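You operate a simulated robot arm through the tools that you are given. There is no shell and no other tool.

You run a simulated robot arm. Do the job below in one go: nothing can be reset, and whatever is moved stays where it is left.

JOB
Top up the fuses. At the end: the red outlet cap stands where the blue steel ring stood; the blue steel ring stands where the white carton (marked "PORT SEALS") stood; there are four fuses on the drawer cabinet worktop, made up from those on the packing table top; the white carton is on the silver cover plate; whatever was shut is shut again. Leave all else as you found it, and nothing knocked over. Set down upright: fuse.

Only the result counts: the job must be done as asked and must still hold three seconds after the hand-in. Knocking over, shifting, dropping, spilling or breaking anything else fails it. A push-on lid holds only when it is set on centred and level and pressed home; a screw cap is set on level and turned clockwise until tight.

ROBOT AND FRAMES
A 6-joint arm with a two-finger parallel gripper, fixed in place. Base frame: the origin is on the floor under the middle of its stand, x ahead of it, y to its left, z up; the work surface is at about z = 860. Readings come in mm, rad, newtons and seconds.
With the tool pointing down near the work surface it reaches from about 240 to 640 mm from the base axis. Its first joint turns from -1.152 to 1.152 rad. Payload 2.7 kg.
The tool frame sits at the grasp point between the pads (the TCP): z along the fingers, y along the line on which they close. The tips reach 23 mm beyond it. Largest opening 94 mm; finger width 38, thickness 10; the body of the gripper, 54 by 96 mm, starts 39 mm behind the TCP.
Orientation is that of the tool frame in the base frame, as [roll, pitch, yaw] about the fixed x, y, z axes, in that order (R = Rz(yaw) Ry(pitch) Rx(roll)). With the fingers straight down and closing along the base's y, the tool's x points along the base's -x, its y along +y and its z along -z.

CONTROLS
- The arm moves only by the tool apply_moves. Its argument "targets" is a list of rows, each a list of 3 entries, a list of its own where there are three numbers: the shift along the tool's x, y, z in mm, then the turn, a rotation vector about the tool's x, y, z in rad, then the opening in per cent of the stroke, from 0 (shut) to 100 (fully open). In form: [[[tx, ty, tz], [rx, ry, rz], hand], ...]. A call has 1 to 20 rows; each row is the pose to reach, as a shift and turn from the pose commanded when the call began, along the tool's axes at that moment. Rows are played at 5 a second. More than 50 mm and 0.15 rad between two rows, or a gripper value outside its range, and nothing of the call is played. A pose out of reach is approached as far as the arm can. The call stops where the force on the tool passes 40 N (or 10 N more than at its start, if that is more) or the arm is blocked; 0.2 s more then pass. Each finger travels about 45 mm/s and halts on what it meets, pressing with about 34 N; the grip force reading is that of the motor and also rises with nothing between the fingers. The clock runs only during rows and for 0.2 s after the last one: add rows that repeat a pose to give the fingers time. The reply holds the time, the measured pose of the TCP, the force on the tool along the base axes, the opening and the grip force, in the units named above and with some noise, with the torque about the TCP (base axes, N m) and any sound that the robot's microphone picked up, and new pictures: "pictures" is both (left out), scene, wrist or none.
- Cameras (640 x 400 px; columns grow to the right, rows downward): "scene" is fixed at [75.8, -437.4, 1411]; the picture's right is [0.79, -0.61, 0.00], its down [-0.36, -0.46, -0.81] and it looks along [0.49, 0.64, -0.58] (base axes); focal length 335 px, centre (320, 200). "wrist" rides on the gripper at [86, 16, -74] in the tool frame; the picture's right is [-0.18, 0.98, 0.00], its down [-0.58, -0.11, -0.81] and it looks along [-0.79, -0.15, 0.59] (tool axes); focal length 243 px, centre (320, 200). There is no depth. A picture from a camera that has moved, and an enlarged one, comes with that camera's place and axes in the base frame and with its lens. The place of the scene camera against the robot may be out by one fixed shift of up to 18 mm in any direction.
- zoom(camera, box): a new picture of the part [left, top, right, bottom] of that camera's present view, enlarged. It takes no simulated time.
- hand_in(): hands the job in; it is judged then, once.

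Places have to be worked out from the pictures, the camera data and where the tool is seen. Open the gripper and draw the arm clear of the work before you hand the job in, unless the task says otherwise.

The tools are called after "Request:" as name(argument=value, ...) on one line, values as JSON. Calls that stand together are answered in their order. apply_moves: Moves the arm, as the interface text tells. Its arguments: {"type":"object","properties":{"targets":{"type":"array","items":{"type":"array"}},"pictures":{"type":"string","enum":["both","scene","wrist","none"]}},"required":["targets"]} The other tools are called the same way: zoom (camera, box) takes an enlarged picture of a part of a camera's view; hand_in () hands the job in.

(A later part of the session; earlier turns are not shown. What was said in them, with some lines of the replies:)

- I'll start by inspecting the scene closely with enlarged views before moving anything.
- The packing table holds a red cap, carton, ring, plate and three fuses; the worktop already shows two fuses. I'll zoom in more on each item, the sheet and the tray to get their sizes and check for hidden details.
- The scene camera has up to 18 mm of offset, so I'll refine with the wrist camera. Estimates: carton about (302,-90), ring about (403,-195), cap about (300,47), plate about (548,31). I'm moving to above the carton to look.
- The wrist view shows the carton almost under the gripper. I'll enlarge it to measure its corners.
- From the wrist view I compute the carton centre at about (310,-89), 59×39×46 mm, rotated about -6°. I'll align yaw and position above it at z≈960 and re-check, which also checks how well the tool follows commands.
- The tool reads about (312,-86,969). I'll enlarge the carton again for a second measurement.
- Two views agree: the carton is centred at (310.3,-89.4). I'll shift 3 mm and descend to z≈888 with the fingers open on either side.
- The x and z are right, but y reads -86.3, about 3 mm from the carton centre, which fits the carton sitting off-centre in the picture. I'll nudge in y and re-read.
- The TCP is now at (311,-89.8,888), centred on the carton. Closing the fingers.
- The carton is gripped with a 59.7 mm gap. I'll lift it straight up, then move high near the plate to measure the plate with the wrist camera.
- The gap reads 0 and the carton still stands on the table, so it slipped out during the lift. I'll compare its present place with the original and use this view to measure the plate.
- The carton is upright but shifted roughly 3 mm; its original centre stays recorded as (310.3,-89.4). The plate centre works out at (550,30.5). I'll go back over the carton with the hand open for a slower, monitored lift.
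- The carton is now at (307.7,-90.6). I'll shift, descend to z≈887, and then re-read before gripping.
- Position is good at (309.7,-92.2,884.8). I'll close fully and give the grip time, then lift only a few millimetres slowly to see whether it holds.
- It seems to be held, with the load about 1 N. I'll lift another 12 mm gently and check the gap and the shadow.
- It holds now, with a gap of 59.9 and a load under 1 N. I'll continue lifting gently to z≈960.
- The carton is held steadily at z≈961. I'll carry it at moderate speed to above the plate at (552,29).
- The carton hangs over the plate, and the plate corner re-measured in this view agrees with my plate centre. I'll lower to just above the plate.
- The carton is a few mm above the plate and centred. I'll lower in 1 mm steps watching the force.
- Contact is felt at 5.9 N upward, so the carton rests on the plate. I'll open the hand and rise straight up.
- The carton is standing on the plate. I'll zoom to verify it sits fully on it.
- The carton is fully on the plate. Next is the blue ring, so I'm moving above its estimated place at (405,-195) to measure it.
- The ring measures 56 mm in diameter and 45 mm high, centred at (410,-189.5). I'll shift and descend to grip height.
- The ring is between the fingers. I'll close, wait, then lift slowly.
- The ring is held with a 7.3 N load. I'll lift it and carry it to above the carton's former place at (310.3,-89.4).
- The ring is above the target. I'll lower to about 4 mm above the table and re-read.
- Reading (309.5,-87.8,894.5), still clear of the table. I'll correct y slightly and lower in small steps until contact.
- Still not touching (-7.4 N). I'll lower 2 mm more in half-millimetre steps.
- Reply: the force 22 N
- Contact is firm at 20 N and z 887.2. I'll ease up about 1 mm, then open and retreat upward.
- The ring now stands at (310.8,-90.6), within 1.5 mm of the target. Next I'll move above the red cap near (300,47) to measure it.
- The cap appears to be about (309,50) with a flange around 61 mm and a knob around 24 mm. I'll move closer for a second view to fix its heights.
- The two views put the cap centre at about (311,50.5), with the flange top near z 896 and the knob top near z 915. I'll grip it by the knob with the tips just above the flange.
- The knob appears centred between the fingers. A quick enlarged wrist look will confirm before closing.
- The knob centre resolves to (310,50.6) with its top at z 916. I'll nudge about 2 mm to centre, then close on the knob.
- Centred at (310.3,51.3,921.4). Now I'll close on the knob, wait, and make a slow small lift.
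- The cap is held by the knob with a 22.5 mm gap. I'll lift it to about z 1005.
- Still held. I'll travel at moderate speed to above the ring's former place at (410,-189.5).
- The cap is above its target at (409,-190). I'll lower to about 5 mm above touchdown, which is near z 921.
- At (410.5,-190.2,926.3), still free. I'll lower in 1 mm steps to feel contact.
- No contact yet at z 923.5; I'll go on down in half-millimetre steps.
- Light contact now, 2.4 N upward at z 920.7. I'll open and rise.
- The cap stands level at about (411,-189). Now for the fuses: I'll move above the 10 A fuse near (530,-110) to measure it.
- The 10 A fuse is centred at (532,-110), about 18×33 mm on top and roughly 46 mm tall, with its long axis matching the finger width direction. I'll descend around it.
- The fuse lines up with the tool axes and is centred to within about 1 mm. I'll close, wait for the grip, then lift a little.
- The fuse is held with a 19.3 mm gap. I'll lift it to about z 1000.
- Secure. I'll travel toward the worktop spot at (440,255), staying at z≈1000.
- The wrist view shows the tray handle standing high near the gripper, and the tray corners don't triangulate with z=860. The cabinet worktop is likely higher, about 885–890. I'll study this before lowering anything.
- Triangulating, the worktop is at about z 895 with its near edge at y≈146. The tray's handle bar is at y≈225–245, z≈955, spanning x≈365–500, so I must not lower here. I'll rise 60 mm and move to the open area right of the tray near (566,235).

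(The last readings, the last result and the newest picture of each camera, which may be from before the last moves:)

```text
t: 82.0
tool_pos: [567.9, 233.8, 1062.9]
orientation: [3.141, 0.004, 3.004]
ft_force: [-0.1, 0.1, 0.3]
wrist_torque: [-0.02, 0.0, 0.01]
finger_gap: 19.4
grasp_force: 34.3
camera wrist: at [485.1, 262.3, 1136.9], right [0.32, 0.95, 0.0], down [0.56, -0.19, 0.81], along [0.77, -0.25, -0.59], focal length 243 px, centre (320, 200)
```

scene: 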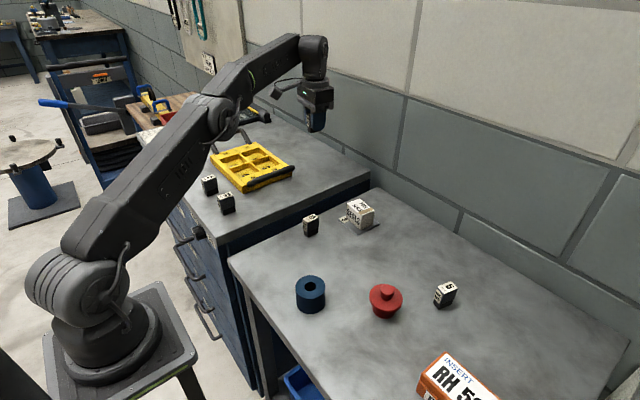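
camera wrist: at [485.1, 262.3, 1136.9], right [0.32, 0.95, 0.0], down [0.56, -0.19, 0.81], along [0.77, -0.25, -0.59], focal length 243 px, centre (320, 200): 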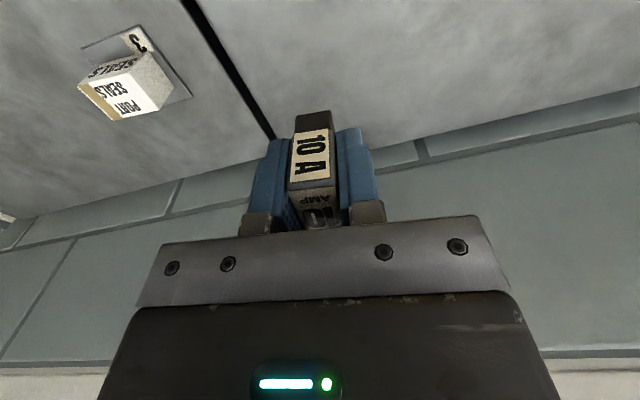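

The area below is clear worktop. I'll lower toward an expected touchdown at TCP z≈924, stopping above it first.

Request:
apply_moves(targets=[[[0, 0, 5], [0, 0, 0], 0], [[0, 0, 16], [0, 0, 0], 0], [[0, 0, 32], [0, 0, 0], 0], [[0, 0, 50], [0, 0, 0], 0], [[0, 0, 68], [0, 0, 0], 0], [[0, 0, 84], [0, 0, 0], 0], [[0, 0, 98], [0, 0, 0], 0], [[0, 0, 109], [0, 0, 0], 0], [[0, 0, 116], [0, 0, 0], 0], [[0, 0, 120], [0, 0, 0], 0], [[0, 0, 120], [0, 0, 0], 0], [[0, 0, 120], [0, 0, 0], 0]], pictures="both")

Request:
zoom(camera="scene", box=[250, 80, 370, 200])

```text
t: 84.6
tool_pos: [568.2, 235.7, 941.9]
orientation: [-3.141, 0.001, 3.007]
ft_force: [0.0, -1.1, -0.8]
wrist_torque: [0.02, -0.01, 0.02]
finger_gap: 19.3
grasp_force: 34.3
camera wrist: at [485.6, 263.6, 1016.8], right [0.32, 0.95, 0.0], down [0.56, -0.19, 0.81], along [0.77, -0.25, -0.59], focal length 243 px, centre (320, 200)
```

scene: 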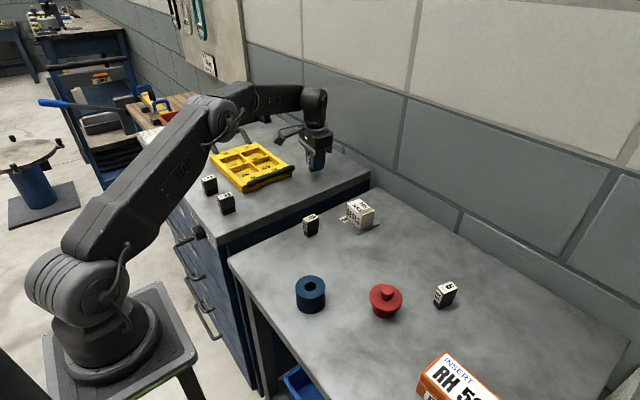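
wrist: 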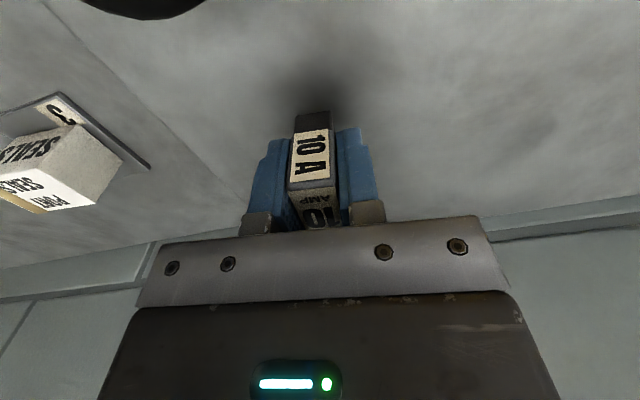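

```text
3.33 times, centred on (310, 140) of scene
camera zoom: at [75.8, -437.4, 1411.0], right [0.79, -0.61, 0.0], down [-0.36, -0.46, -0.81], along [0.49, 0.64, -0.58], focal length 1117 px, centre (353, 400)
```

zoom: 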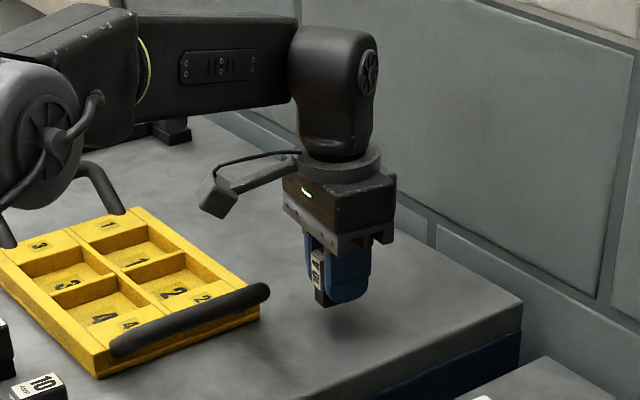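

The fuse hangs about 17 mm above the worktop with clear space, and the camera housing stays clear of the handle. I'll lower slowly, feeling for contact.

Request:
apply_moves(targets=[[[0, 0, 2], [0, 0, 0], 0], [[0, 0, 4], [0, 0, 0], 0], [[0, 0, 6], [0, 0, 0], 0], [[0, 0, 8], [0, 0, 0], 0], [[0, 0, 10], [0, 0, 0], 0], [[0, 0, 11], [0, 0, 0], 0], [[0, 0, 12], [0, 0, 0], 0], [[0, 0, 12], [0, 0, 0], 0]], pictures="wrist")

```text
t: 86.4
tool_pos: [567.9, 235.5, 929.3]
orientation: [-3.141, 0.002, 3.007]
ft_force: [-0.2, -0.2, 0.6]
wrist_torque: [-0.04, 0.03, 0.02]
finger_gap: 19.3
grasp_force: 34.2
camera wrist: at [485.9, 263.9, 1005.0], right [0.31, 0.95, 0.0], down [0.56, -0.19, 0.81], along [0.77, -0.25, -0.59], focal length 243 px, centre (320, 200)
```

wrist: 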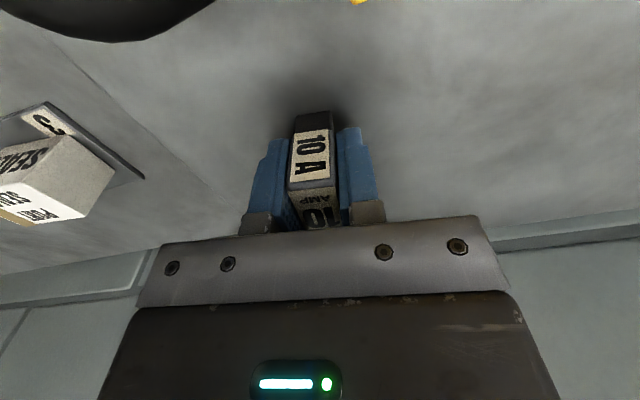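

Still free at z 929.3. I'll continue in 1 mm steps.

Request:
apply_moves(targets=[[[0, 0, 1], [0, 0, 0], 0], [[0, 0, 2], [0, 0, 0], 0], [[0, 0, 3], [0, 0, 0], 0], [[0, 0, 4], [0, 0, 0], 0], [[0, 0, 4], [0, 0, 0], 0]], pictures="none")

```text
t: 87.6
tool_pos: [567.7, 236.0, 929.5]
orientation: [3.136, 0.009, 3.007]
ft_force: [-3.0, -0.6, 30.3]
wrist_torque: [0.02, 0.48, 0.02]
finger_gap: 19.3
grasp_force: 34.0
```

Contact is at z≈929.5, so the worktop is at about z 900, with 30 N pressing. I'll ease off about 3 mm of command and re-read.

Request:
apply_moves(targets=[[[0, 0, -1], [0, 0, 0], 0], [[0, 0, -2], [0, 0, 0], 0], [[0, 0, -3], [0, 0, 0], 0], [[0, 0, -3], [0, 0, 0], 0]], pictures="wrist")

```text
t: 88.6
tool_pos: [568.9, 236.2, 929.0]
orientation: [3.14, 0.006, 3.006]
ft_force: [4.6, 1.0, 18.0]
wrist_torque: [0.04, -0.02, -0.02]
finger_gap: 19.3
grasp_force: 33.7
camera wrist: at [485.8, 263.8, 1004.6], right [0.32, 0.95, 0.0], down [0.56, -0.19, 0.81], along [0.77, -0.25, -0.59], focal length 243 px, centre (320, 200)
```

wrist: 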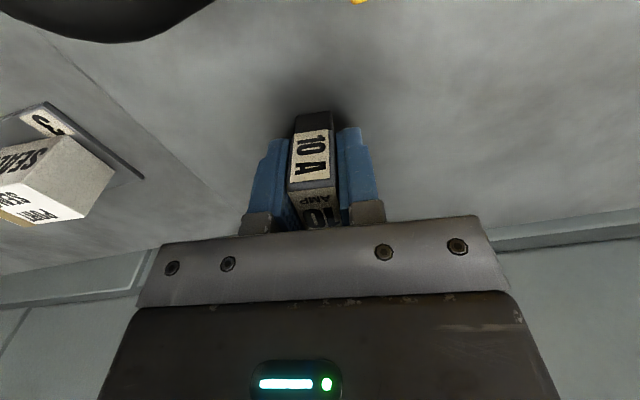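

18 N remains; I'll ease another 1 mm.

Request:
apply_moves(targets=[[[0, 0, -0.5], [0, 0, 0], 0], [[0, 0, -1], [0, 0, 0], 0], [[0, 0, -1], [0, 0, 0], 0]], pictures="none")

```text
t: 89.4
tool_pos: [568.1, 236.1, 929.5]
orientation: [3.139, 0.001, 3.006]
ft_force: [3.4, 3.6, 14.1]
wrist_torque: [0.11, -0.08, 0.01]
finger_gap: 19.3
grasp_force: 33.5
```

Request:
apply_moves(targets=[[[0, 0, -0.5], [0, 0, 0], 0], [[0, 0, -1], [0, 0, 0], 0], [[0, 0, -1], [0, 0, 0], 0]], pictures="none")

```text
t: 90.2
tool_pos: [567.4, 235.3, 928.8]
orientation: [-3.14, -0.002, 3.006]
ft_force: [-0.3, -1.3, 2.7]
wrist_torque: [-0.02, -0.1, -0.02]
finger_gap: 19.1
grasp_force: 33.7
```

The force is down to 2.7 N, so the fuse rests lightly on the worktop. I'll open partly and rise straight up.

Request:
apply_moves(targets=[[[0, 0, 0], [0, 0, 0], 30], [[0, 0, 0], [0, 0, 0], 45], [[0, 0, 0], [0, 0, 0], 55], [[0, 0, 0], [0, 0, 0], 55], [[0, 0, -6], [0, 0, 0], 55], [[0, 0, -20], [0, 0, 0], 55], [[0, 0, -45], [0, 0, 0], 55], [[0, 0, -80], [0, 0, 0], 55], [[0, 0, -115], [0, 0, 0], 55], [[0, 0, -130], [0, 0, 0], 55], [[0, 0, -130], [0, 0, 0], 55]], pictures="both")

Request:
zoom(camera="scene", box=[250, 80, 370, 200])

Request:
zoom(camera="wrist", box=[240, 0, 400, 110])

```text
t: 92.6
tool_pos: [567.8, 236.9, 1060.7]
orientation: [-3.141, 0.001, 3.007]
ft_force: [-1.1, -0.1, -0.8]
wrist_torque: [-0.05, 0.03, 0.03]
finger_gap: 51.6
grasp_force: 0.1
camera wrist: at [485.3, 264.6, 1135.5], right [0.31, 0.95, 0.0], down [0.56, -0.19, 0.81], along [0.77, -0.25, -0.59], focal length 243 px, centre (320, 200)
```

scene: 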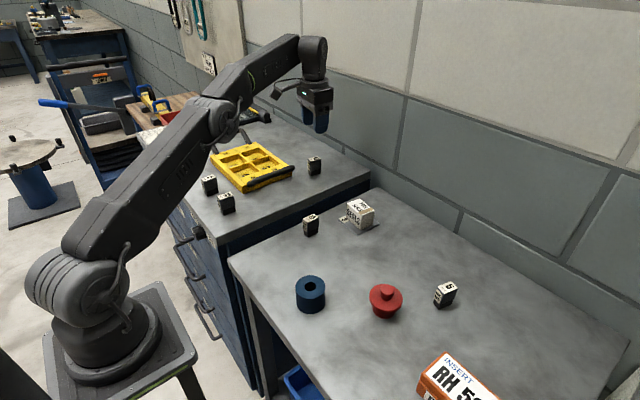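
wrist: 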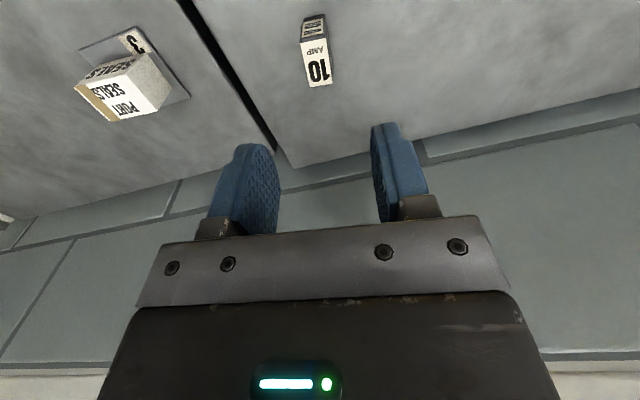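

```text
3.33 times, centred on (310, 140) of scene
camera zoom: at [75.8, -437.4, 1411.0], right [0.79, -0.61, 0.0], down [-0.36, -0.46, -0.81], along [0.49, 0.64, -0.58], focal length 1117 px, centre (353, 400)
```

zoom: 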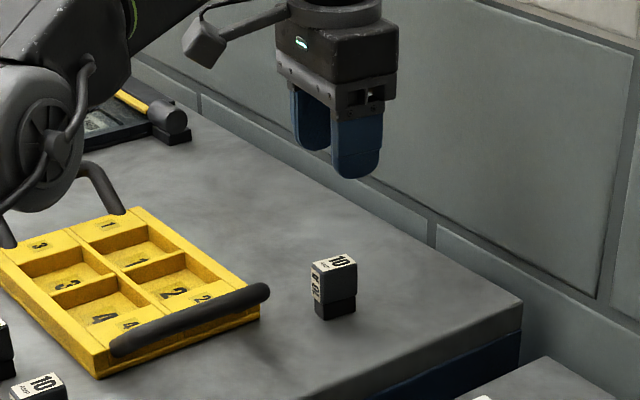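

```text
3.64 times, centred on (320, 55) of wrist
camera zoom: at [485.3, 264.6, 1135.5], right [0.31, 0.95, 0.0], down [0.56, -0.19, 0.81], along [0.77, -0.25, -0.59], focal length 882 px, centre (320, 727)
```

zoom: 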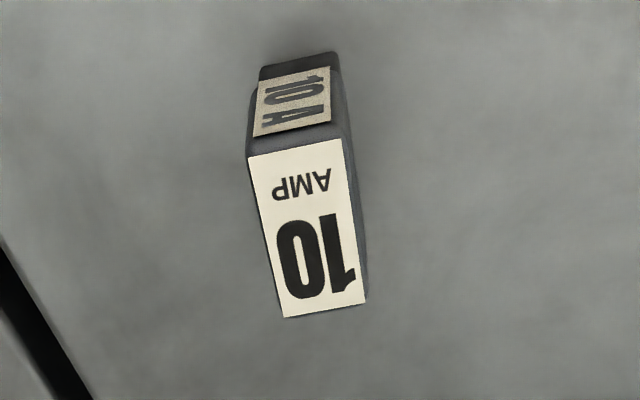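

The 10 A fuse stands upright on the worktop at about (568,235). Next is the 15 A fuse near (432,75); I'm moving above it.

Request:
apply_moves(targets=[[[10, -16, 4], [0, 0, 0], 100], [[30, -48, 14], [0, 0, 0], 100], [[50, -80, 26], [0, 0, 0], 100], [[71, -112, 38], [0, 0, 0], 100], [[92, -145, 50], [0, 0, 0], 100], [[107, -169, 58], [0, 0, 0], 100], [[113, -179, 60], [0, 0, 0], 100], [[113, -179, 60], [0, 0, 0], 100], [[113, -179, 60], [0, 0, 0], 100]], pictures="wrist")

Request:
zoom(camera="wrist", box=[240, 0, 400, 110])

```text
t: 94.6
tool_pos: [431.4, 74.9, 1001.8]
orientation: [-3.141, 0.001, 3.007]
ft_force: [0.3, -0.3, -0.4]
wrist_torque: [-0.01, 0.01, 0.03]
finger_gap: 94.2
grasp_force: 0.1
camera wrist: at [349.3, 102.7, 1077.0], right [0.32, 0.95, 0.0], down [0.56, -0.19, 0.81], along [0.77, -0.25, -0.59], focal length 243 px, centre (320, 200)
```

wrist: 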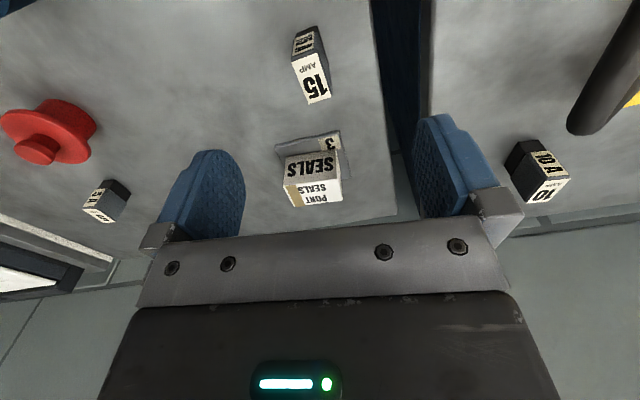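

```text
3.64 times, centred on (320, 55) of wrist
camera zoom: at [349.3, 102.7, 1077.0], right [0.32, 0.95, 0.0], down [0.56, -0.19, 0.81], along [0.77, -0.25, -0.59], focal length 882 px, centre (320, 727)
```

zoom: 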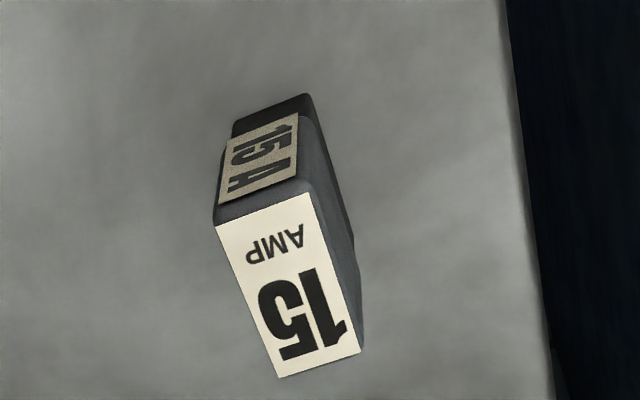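

The 15 A fuse is centred at (431.6,70) and is square to the base axes. I'll turn the tool by 0.145 rad to match, shift 5 mm, and come partway down.

Request:
apply_moves(targets=[[[-0.9, -4.8, 15], [0, 0, -0.07], 100], [[-0.9, -4.8, 30], [0, 0, -0.145], 100], [[-0.9, -4.8, 50], [0, 0, -0.145], 100], [[-0.9, -4.8, 50], [0, 0, -0.145], 100], [[-0.9, -4.8, 50], [0, 0, -0.145], 100]], pictures="wrist")

Request:
zoom(camera="wrist", box=[240, 20, 400, 140])

```text
t: 95.8
tool_pos: [432.7, 68.5, 952.1]
orientation: [-3.14, 0.003, -3.131]
ft_force: [1.5, 0.0, 0.0]
wrist_torque: [0.01, 0.01, -0.01]
finger_gap: 94.0
grasp_force: 0.0
camera wrist: at [346.2, 83.4, 1026.4], right [0.17, 0.98, 0.0], down [0.58, -0.1, 0.81], along [0.79, -0.14, -0.59], focal length 243 px, centre (320, 200)
```

wrist: 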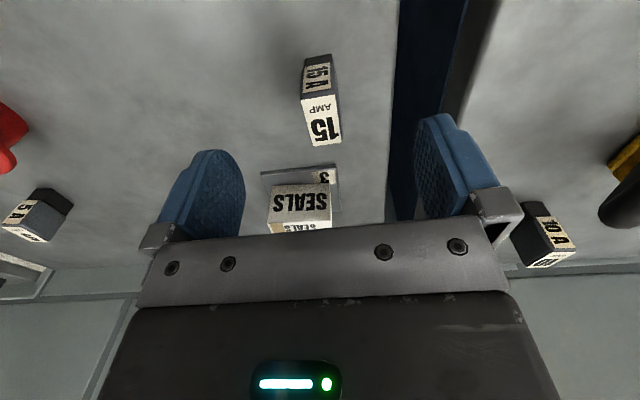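

```text
3.33 times, centred on (320, 80) of wrist
camera zoom: at [346.2, 83.4, 1026.4], right [0.17, 0.98, 0.0], down [0.58, -0.1, 0.81], along [0.79, -0.14, -0.59], focal length 809 px, centre (320, 600)
```

zoom: 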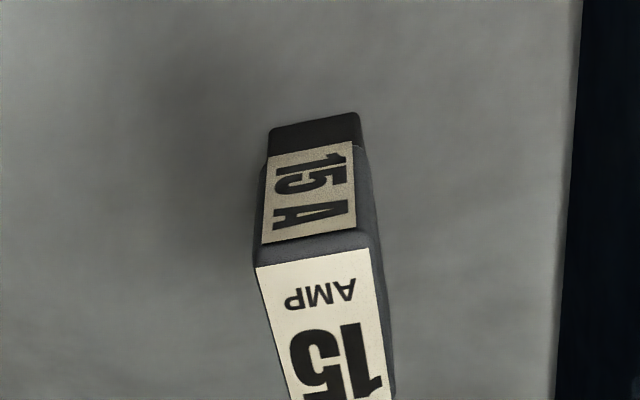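

Aligned; the fuse is about 2 mm to +y. I'll correct and descend to grip height (z≈889).

Request:
apply_moves(targets=[[[0, 1.8, 15], [0, 0, 0], 100], [[0, 1.8, 35], [0, 0, 0], 100], [[0, 1.8, 54], [0, 0, 0], 100], [[0, 1.8, 62.5], [0, 0, 0], 100], [[0, 1.8, 62.5], [0, 0, 0], 100]], pictures="wrist")

```text
t: 97.0
tool_pos: [432.7, 70.2, 889.1]
orientation: [-3.141, 0.002, -3.131]
ft_force: [0.8, -1.1, -0.7]
wrist_torque: [0.0, -0.02, -0.02]
finger_gap: 94.0
grasp_force: 0.1
camera wrist: at [345.8, 85.4, 962.6], right [0.17, 0.98, 0.0], down [0.58, -0.1, 0.81], along [0.79, -0.14, -0.59], focal length 243 px, centre (320, 200)
```

wrist: 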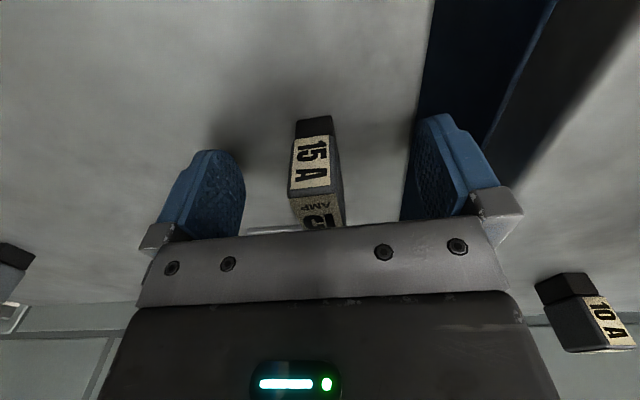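

Centred at (432.7,70.2,889), clear of the cabinet edge. I'll close, wait, and do a small test lift.

Request:
apply_moves(targets=[[[0, 0, 0], [0, 0, 0], 70], [[0, 0, 0], [0, 0, 0], 50], [[0, 0, 0], [0, 0, 0], 30], [[0, 0, 0], [0, 0, 0], 10], [[0, 0, 0], [0, 0, 0], 0], [[0, 0, 0], [0, 0, 0], 0], [[0, 0, 0], [0, 0, 0], 0], [[0, 0, 0], [0, 0, 0], 0], [[0, 0, 0], [0, 0, 0], 0], [[0, 0, -1], [0, 0, 0], 0], [[0, 0, -2], [0, 0, 0], 0], [[0, 0, -4], [0, 0, 0], 0], [[0, 0, -6], [0, 0, 0], 0], [[0, 0, -8], [0, 0, 0], 0], [[0, 0, -8], [0, 0, 0], 0]], pictures="wrist")

```text
t: 100.2
tool_pos: [432.2, 69.8, 895.3]
orientation: [-3.142, 0.002, -3.131]
ft_force: [0.1, -0.5, -0.9]
wrist_torque: [-0.03, 0.01, -0.01]
finger_gap: 19.3
grasp_force: 34.0
camera wrist: at [346.9, 85.4, 971.0], right [0.17, 0.98, 0.0], down [0.58, -0.1, 0.81], along [0.8, -0.14, -0.59], focal length 243 px, centre (320, 200)
```

wrist: 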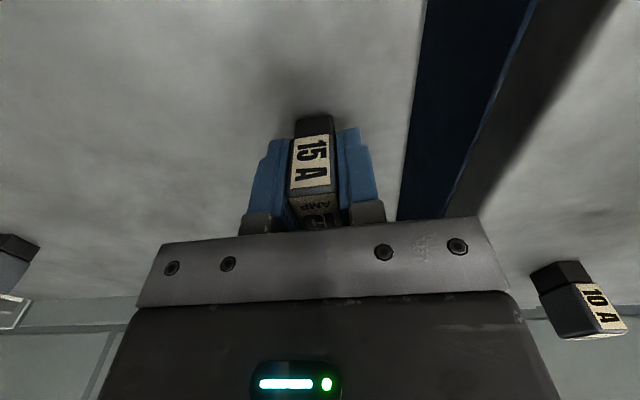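

Held with a 19.3 mm gap. I'll lift to z≈1030.

Request:
apply_moves(targets=[[[0, 0, -3], [0, 0, 0], 0], [[0, 0, -8], [0, 0, 0], 0], [[0, 0, -16], [0, 0, 0], 0], [[0, 0, -27], [0, 0, 0], 0], [[0, 0, -40], [0, 0, 0], 0], [[0, 0, -54], [0, 0, 0], 0], [[0, 0, -68], [0, 0, 0], 0], [[0, 0, -82], [0, 0, 0], 0], [[0, 0, -96], [0, 0, 0], 0], [[0, 0, -110], [0, 0, 0], 0], [[0, 0, -122], [0, 0, 0], 0], [[0, 0, -131], [0, 0, 0], 0], [[0, 0, -135], [0, 0, 0], 0], [[0, 0, -135], [0, 0, 0], 0]], pictures="wrist")

```text
t: 103.2
tool_pos: [432.0, 70.7, 1032.0]
orientation: [3.142, 0.003, -3.131]
ft_force: [-0.2, 0.1, -0.5]
wrist_torque: [0.0, 0.01, 0.01]
finger_gap: 19.3
grasp_force: 33.8
camera wrist: at [346.0, 85.8, 1106.7], right [0.17, 0.98, 0.0], down [0.58, -0.1, 0.81], along [0.8, -0.14, -0.59], focal length 243 px, centre (320, 200)
```

wrist: 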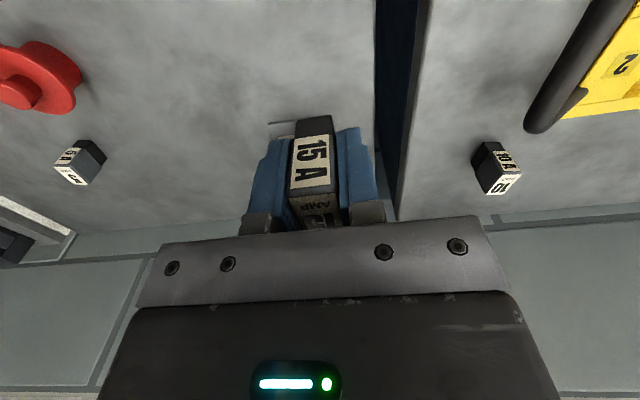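

The view confirms the first fuse and the handle end at about (489,225). I'll move over the second spot at (566,178).

Request:
apply_moves(targets=[[[-3, 2.4, 0], [0, 0, 0], 0], [[-10, 7.9, 0], [0, 0, 0], 0], [[-21, 16.5, 0], [0, 0, 0], 0], [[-35, 27.5, 0], [0, 0, 0], 0], [[-50, 39.3, 0], [0, 0, 0], 0], [[-66, 51.9, 0], [0, 0, 0], 0], [[-82, 64.4, 0], [0, 0, 0], 0], [[-98, 77, 0], [0, 0, 0], 0], [[-112, 88, 0], [0, 0, 0], 0], [[-124, 97.5, 0], [0, 0, 0], 0], [[-132, 103.7, 0], [0, 0, 0], 0], [[-135, 106.1, 0], [0, 0, 0], 0], [[-135, 106.1, 0], [0, 0, 0], 0], [[-135, 106.1, 0], [0, 0, 0], 0]], pictures="both")

```text
t: 106.2
tool_pos: [566.5, 179.6, 1029.5]
orientation: [-3.141, 0.001, -3.132]
ft_force: [-0.1, -0.6, -0.3]
wrist_torque: [0.01, -0.05, -0.01]
finger_gap: 19.2
grasp_force: 34.0
camera wrist: at [480.5, 194.1, 1105.2], right [0.17, 0.98, 0.0], down [0.58, -0.1, 0.81], along [0.79, -0.14, -0.59], focal length 243 px, centre (320, 200)
```

scene: 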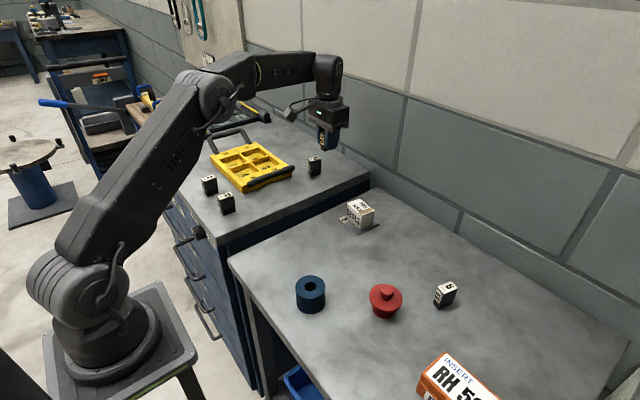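
wrist: 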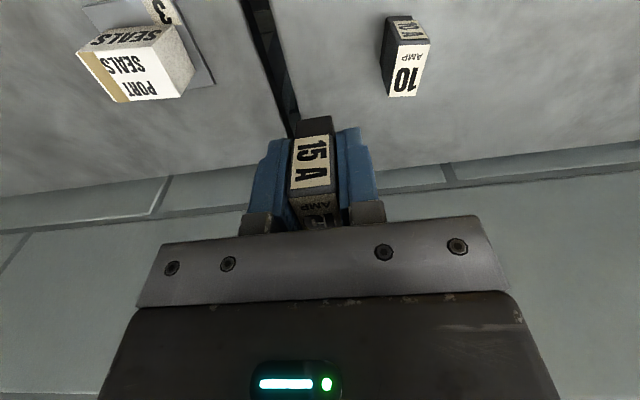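

The worktop edge is at y≈150, so the spot at y≈182 is well on the surface. I'll lower to about 7 mm above touchdown.

Request:
apply_moves(targets=[[[0, 3, 4], [0, 0, 0], 0], [[0, 3, 13], [0, 0, 0], 0], [[0, 3, 26], [0, 0, 0], 0], [[0, 3, 41], [0, 0, 0], 0], [[0, 3, 56], [0, 0, 0], 0], [[0, 3, 70], [0, 0, 0], 0], [[0, 3, 81], [0, 0, 0], 0], [[0, 3, 89], [0, 0, 0], 0], [[0, 3, 93], [0, 0, 0], 0], [[0, 3, 93], [0, 0, 0], 0], [[0, 3, 93], [0, 0, 0], 0]], pictures="both")

Request:
zoom(camera="scene", box=[250, 80, 370, 200])

```text
t: 108.6
tool_pos: [566.1, 180.5, 937.7]
orientation: [-3.142, 0.003, -3.13]
ft_force: [-0.5, -0.3, -0.5]
wrist_torque: [-0.02, 0.02, -0.02]
finger_gap: 19.2
grasp_force: 34.0
camera wrist: at [480.7, 195.8, 1012.1], right [0.17, 0.98, 0.0], down [0.58, -0.1, 0.81], along [0.8, -0.14, -0.59], focal length 243 px, centre (320, 200)
```

scene: 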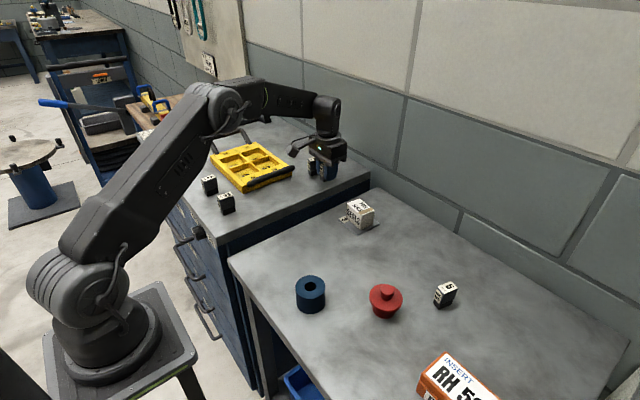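
wrist: 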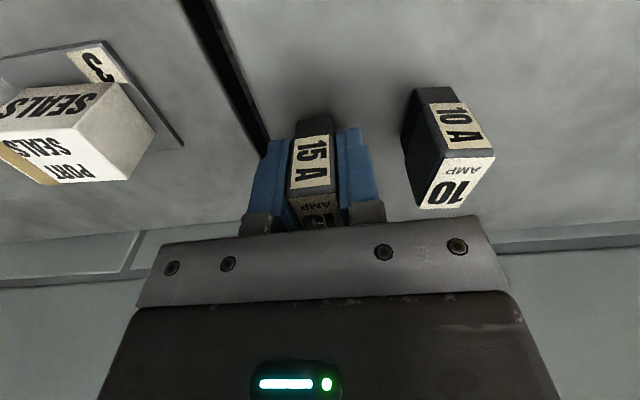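

```text
3.33 times, centred on (310, 140) of scene
camera zoom: at [75.8, -437.4, 1411.0], right [0.79, -0.61, 0.0], down [-0.36, -0.46, -0.81], along [0.49, 0.64, -0.58], focal length 1117 px, centre (353, 400)
```

zoom: 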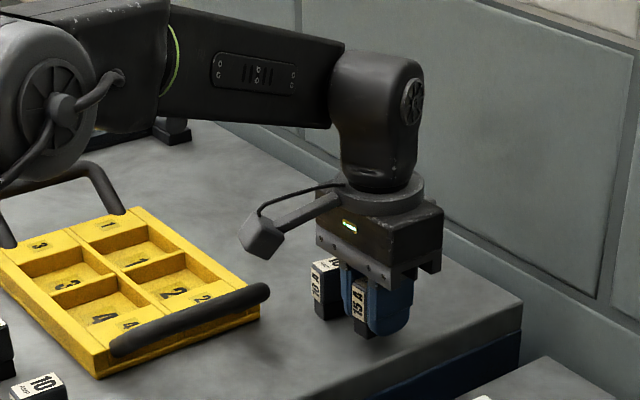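

The second fuse hangs about 8 mm above the worktop, clear of the first. I'll lower slowly.

Request:
apply_moves(targets=[[[0, 0, 1], [0, 0, 0], 0], [[0, 0, 2.5], [0, 0, 0], 0], [[0, 0, 4], [0, 0, 0], 0], [[0, 0, 5.5], [0, 0, 0], 0], [[0, 0, 6.5], [0, 0, 0], 0], [[0, 0, 6.5], [0, 0, 0], 0]], pictures="none")

```text
t: 110.0
tool_pos: [566.3, 180.3, 932.2]
orientation: [-3.14, 0.002, -3.132]
ft_force: [0.5, 0.6, -1.8]
wrist_torque: [0.0, 0.01, -0.01]
finger_gap: 19.3
grasp_force: 34.3
```

At z 932.2, no contact yet. I'll continue in half-millimetre steps.

Request:
apply_moves(targets=[[[0, 0, 0.5], [0, 0, 0], 0], [[0, 0, 1], [0, 0, 0], 0], [[0, 0, 1.5], [0, 0, 0], 0], [[0, 0, 2], [0, 0, 0], 0], [[0, 0, 2], [0, 0, 0], 0]], pictures="none")

```text
t: 111.2
tool_pos: [567.1, 181.1, 930.8]
orientation: [-3.141, 0.002, -3.13]
ft_force: [0.1, 0.2, -1.3]
wrist_torque: [0.03, -0.02, 0.0]
finger_gap: 19.3
grasp_force: 33.8
```

Request:
apply_moves(targets=[[[0, 0, 0.5], [0, 0, 0], 0], [[0, 0, 1], [0, 0, 0], 0], [[0, 0, 1.3], [0, 0, 0], 0], [[0, 0, 1.3], [0, 0, 0], 0]], pictures="none")

```text
t: 112.2
tool_pos: [566.2, 181.0, 928.5]
orientation: [3.141, 0.002, -3.13]
ft_force: [0.2, -0.4, -0.6]
wrist_torque: [-0.01, 0.08, 0.02]
finger_gap: 19.6
grasp_force: 34.2
```

Nearly touching at z 928.5; I'll take another 0.8 mm.

Request:
apply_moves(targets=[[[0, 0, 0.4], [0, 0, 0], 0], [[0, 0, 0.8], [0, 0, 0], 0], [[0, 0, 0.8], [0, 0, 0], 0]], pictures="wrist")

```text
t: 113.0
tool_pos: [565.6, 180.8, 928.5]
orientation: [3.141, 0.001, -3.132]
ft_force: [0.4, 0.6, -0.9]
wrist_torque: [-0.04, 0.01, -0.02]
finger_gap: 19.2
grasp_force: 34.0
camera wrist: at [480.7, 196.8, 1003.2], right [0.17, 0.98, 0.0], down [0.58, -0.1, 0.81], along [0.8, -0.14, -0.59], focal length 243 px, centre (320, 200)
```

wrist: 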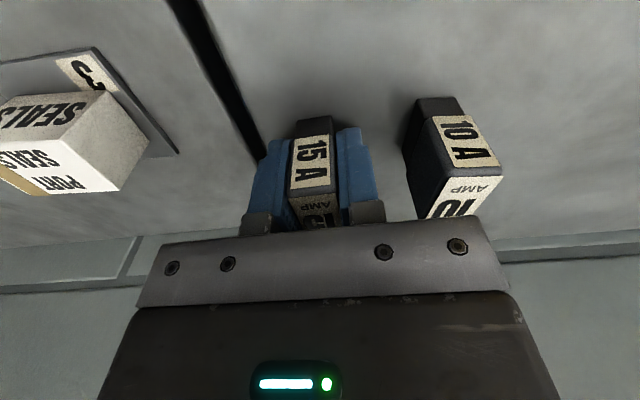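

Still -0.9 N, so not in contact; another millimetre in small steps.

Request:
apply_moves(targets=[[[0, 0, 0.5], [0, 0, 0], 0], [[0, 0, 1], [0, 0, 0], 0], [[0, 0, 1], [0, 0, 0], 0]], pictures="none")

```text
t: 113.8
tool_pos: [564.7, 180.8, 928.6]
orientation: [3.14, 0.003, -3.132]
ft_force: [-0.5, 0.5, 4.3]
wrist_torque: [0.01, 0.05, -0.04]
finger_gap: 19.4
grasp_force: 34.2
```

Contact now at 4.3 N. I'll open partly so as not to touch the neighbouring fuse, then rise straight up.

Request:
apply_moves(targets=[[[0, 0, 0], [0, 0, 0], 30], [[0, 0, 0], [0, 0, 0], 42], [[0, 0, 0], [0, 0, 0], 48], [[0, 0, 0], [0, 0, 0], 48], [[0, 0, -6], [0, 0, 0], 48], [[0, 0, -20], [0, 0, 0], 48], [[0, 0, -45], [0, 0, 0], 48], [[0, 0, -80], [0, 0, 0], 48], [[0, 0, -115], [0, 0, 0], 48], [[0, 0, -140], [0, 0, 0], 48], [[0, 0, -140], [0, 0, 0], 48]], pictures="both")

Request:
zoom(camera="scene", box=[250, 80, 370, 200])

Request:
zoom(camera="wrist", box=[240, 0, 460, 130])

```text
t: 116.2
tool_pos: [566.1, 178.7, 1064.8]
orientation: [-3.141, 0.001, -3.131]
ft_force: [0.1, -0.5, -0.4]
wrist_torque: [-0.02, -0.02, 0.01]
finger_gap: 45.1
grasp_force: 0.0
camera wrist: at [481.0, 194.8, 1139.8], right [0.17, 0.98, 0.0], down [0.58, -0.1, 0.81], along [0.8, -0.14, -0.59], focal length 243 px, centre (320, 200)
```

scene: 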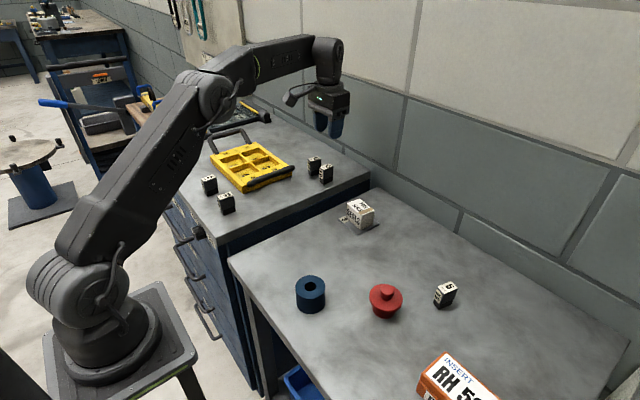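
wrist: 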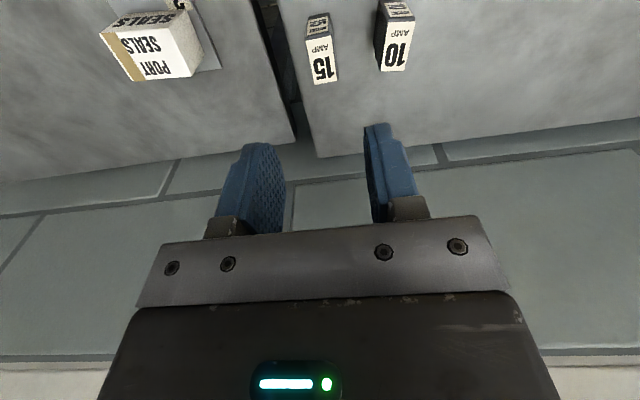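

```text
3.33 times, centred on (310, 140) of scene
camera zoom: at [75.8, -437.4, 1411.0], right [0.79, -0.61, 0.0], down [-0.36, -0.46, -0.81], along [0.49, 0.64, -0.58], focal length 1117 px, centre (353, 400)
```

zoom: 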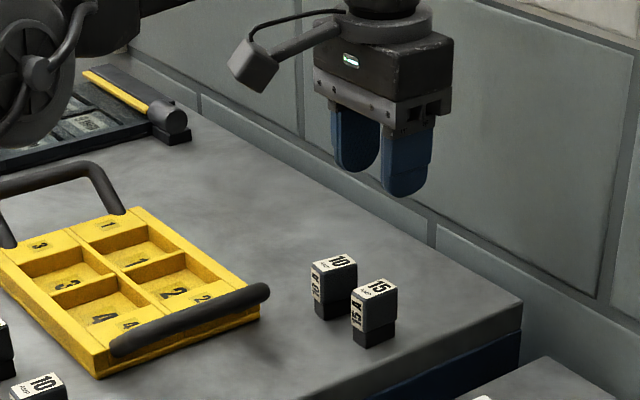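

```text
2.91 times, centred on (350, 65) of wrist
camera zoom: at [481.0, 194.8, 1139.8], right [0.17, 0.98, 0.0], down [0.58, -0.1, 0.81], along [0.8, -0.14, -0.59], focal length 706 px, centre (233, 593)
```

zoom: 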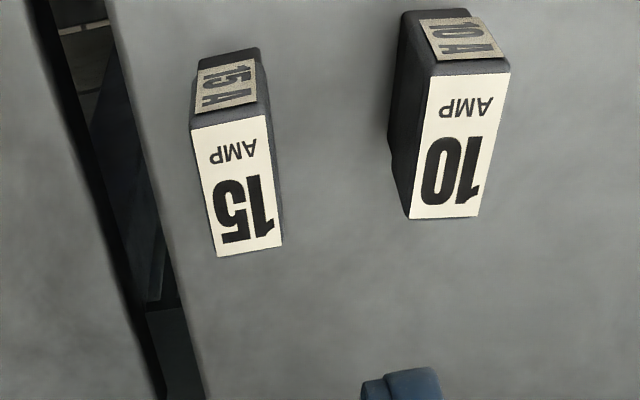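

All four fuses stand upright on the worktop. I'll draw the arm back up to its starting area with the hand open and check the whole scene.

Request:
apply_moves(targets=[[[0, 0, -30], [0, 0, 0], 60], [[15, -25, -60], [0, 0, 0], 80], [[35, -58, -80], [0, 0, 0], 100], [[55, -92, -95], [0, 0, 0], 100], [[75, -126, -108], [0, 0, 0], 100], [[95, -160, -120], [0, 0, 0], 100], [[115, -194, -130], [0, 0, 0], 100], [[135, -228, -138], [0, 0, 0], 100], [[148, -251, -138], [0, 0, 0], 100], [[154, -261, -138], [0, 0, 0], 100], [[154, -261, -138], [0, 0, 0], 100], [[154, -261, -138], [0, 0, 0], 100]], pictures="both")

Request:
zoom(camera="scene", box=[240, 180, 480, 340])

Request:
zoom(camera="scene", box=[130, 90, 370, 250])

```text
t: 118.8
tool_pos: [414.8, -82.1, 1204.3]
orientation: [-3.141, 0.003, -3.132]
ft_force: [-0.8, 0.4, 0.7]
wrist_torque: [0.02, 0.04, -0.03]
finger_gap: 93.9
grasp_force: 0.0
camera wrist: at [327.9, -67.7, 1280.0], right [0.17, 0.98, 0.0], down [0.58, -0.1, 0.81], along [0.8, -0.14, -0.59], focal length 243 px, centre (320, 200)
```

scene: 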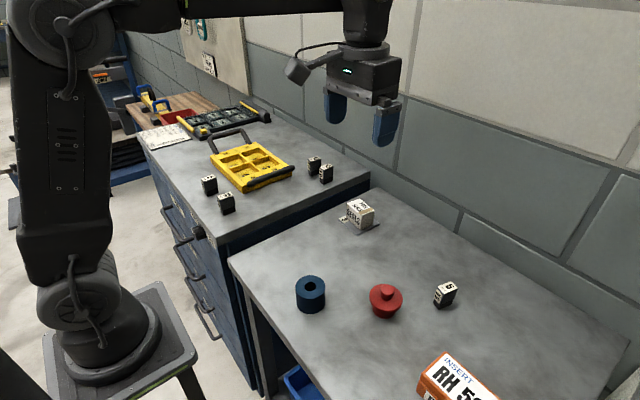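
wrist: 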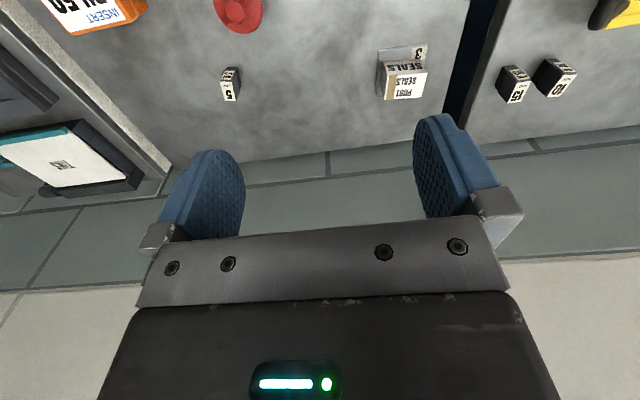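

```text
2.50 times, centred on (360, 260) of scene
camera zoom: at [75.8, -437.4, 1411.0], right [0.79, -0.61, 0.0], down [-0.36, -0.46, -0.81], along [0.49, 0.64, -0.58], focal length 838 px, centre (220, 50)
```

zoom: 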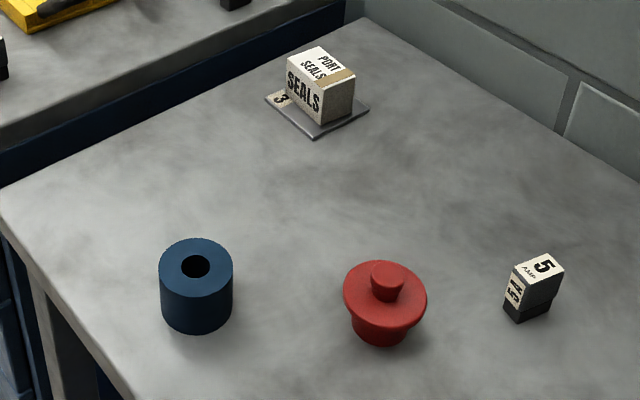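

```text
2.50 times, centred on (250, 170) of scene
camera zoom: at [75.8, -437.4, 1411.0], right [0.79, -0.61, 0.0], down [-0.36, -0.46, -0.81], along [0.49, 0.64, -0.58], focal length 838 px, centre (495, 275)
```

zoom: 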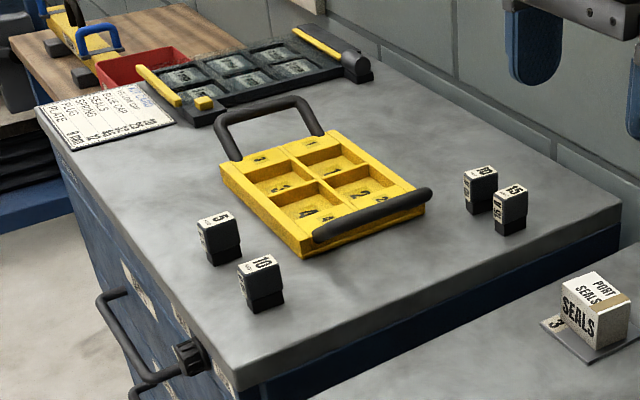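

Final check: the ring is at the carton's old place, the cap is at the ring's old place, and the carton is on the plate. Four upright fuses are on the worktop, one fuse is left on the table, and nothing else has moved. The hand is open and clear, so I'm handing in.

Request:
hand_in()

```text
The job is handed in.
```

The job is done and handed in. I don't have the judging result, so this is what my last pictures and measurements showed:

- **Red outlet cap:** it stands level where the blue ring was, about 1.5 mm off by my measurement.
- **Blue steel ring:** it stands where the carton was, about 1.5 mm off.
- **White carton:** it sits fully on the silver cover plate. My first lift slipped, and the carton dropped back upright about 3 mm from its place. I then picked it up again and moved it.
- **Fuses:** four stand upright on the drawer cabinet worktop. I moved the 10 A and 15 A fuses from the packing table, to the right of the yellow tray. The 5 A fuse is still on the packing table.
- **Everything else:** nothing was knocked over or visibly moved. No door or lid had to be opened, so nothing needed shutting.

The hand is open and the arm is back near its starting position, clear of the work.
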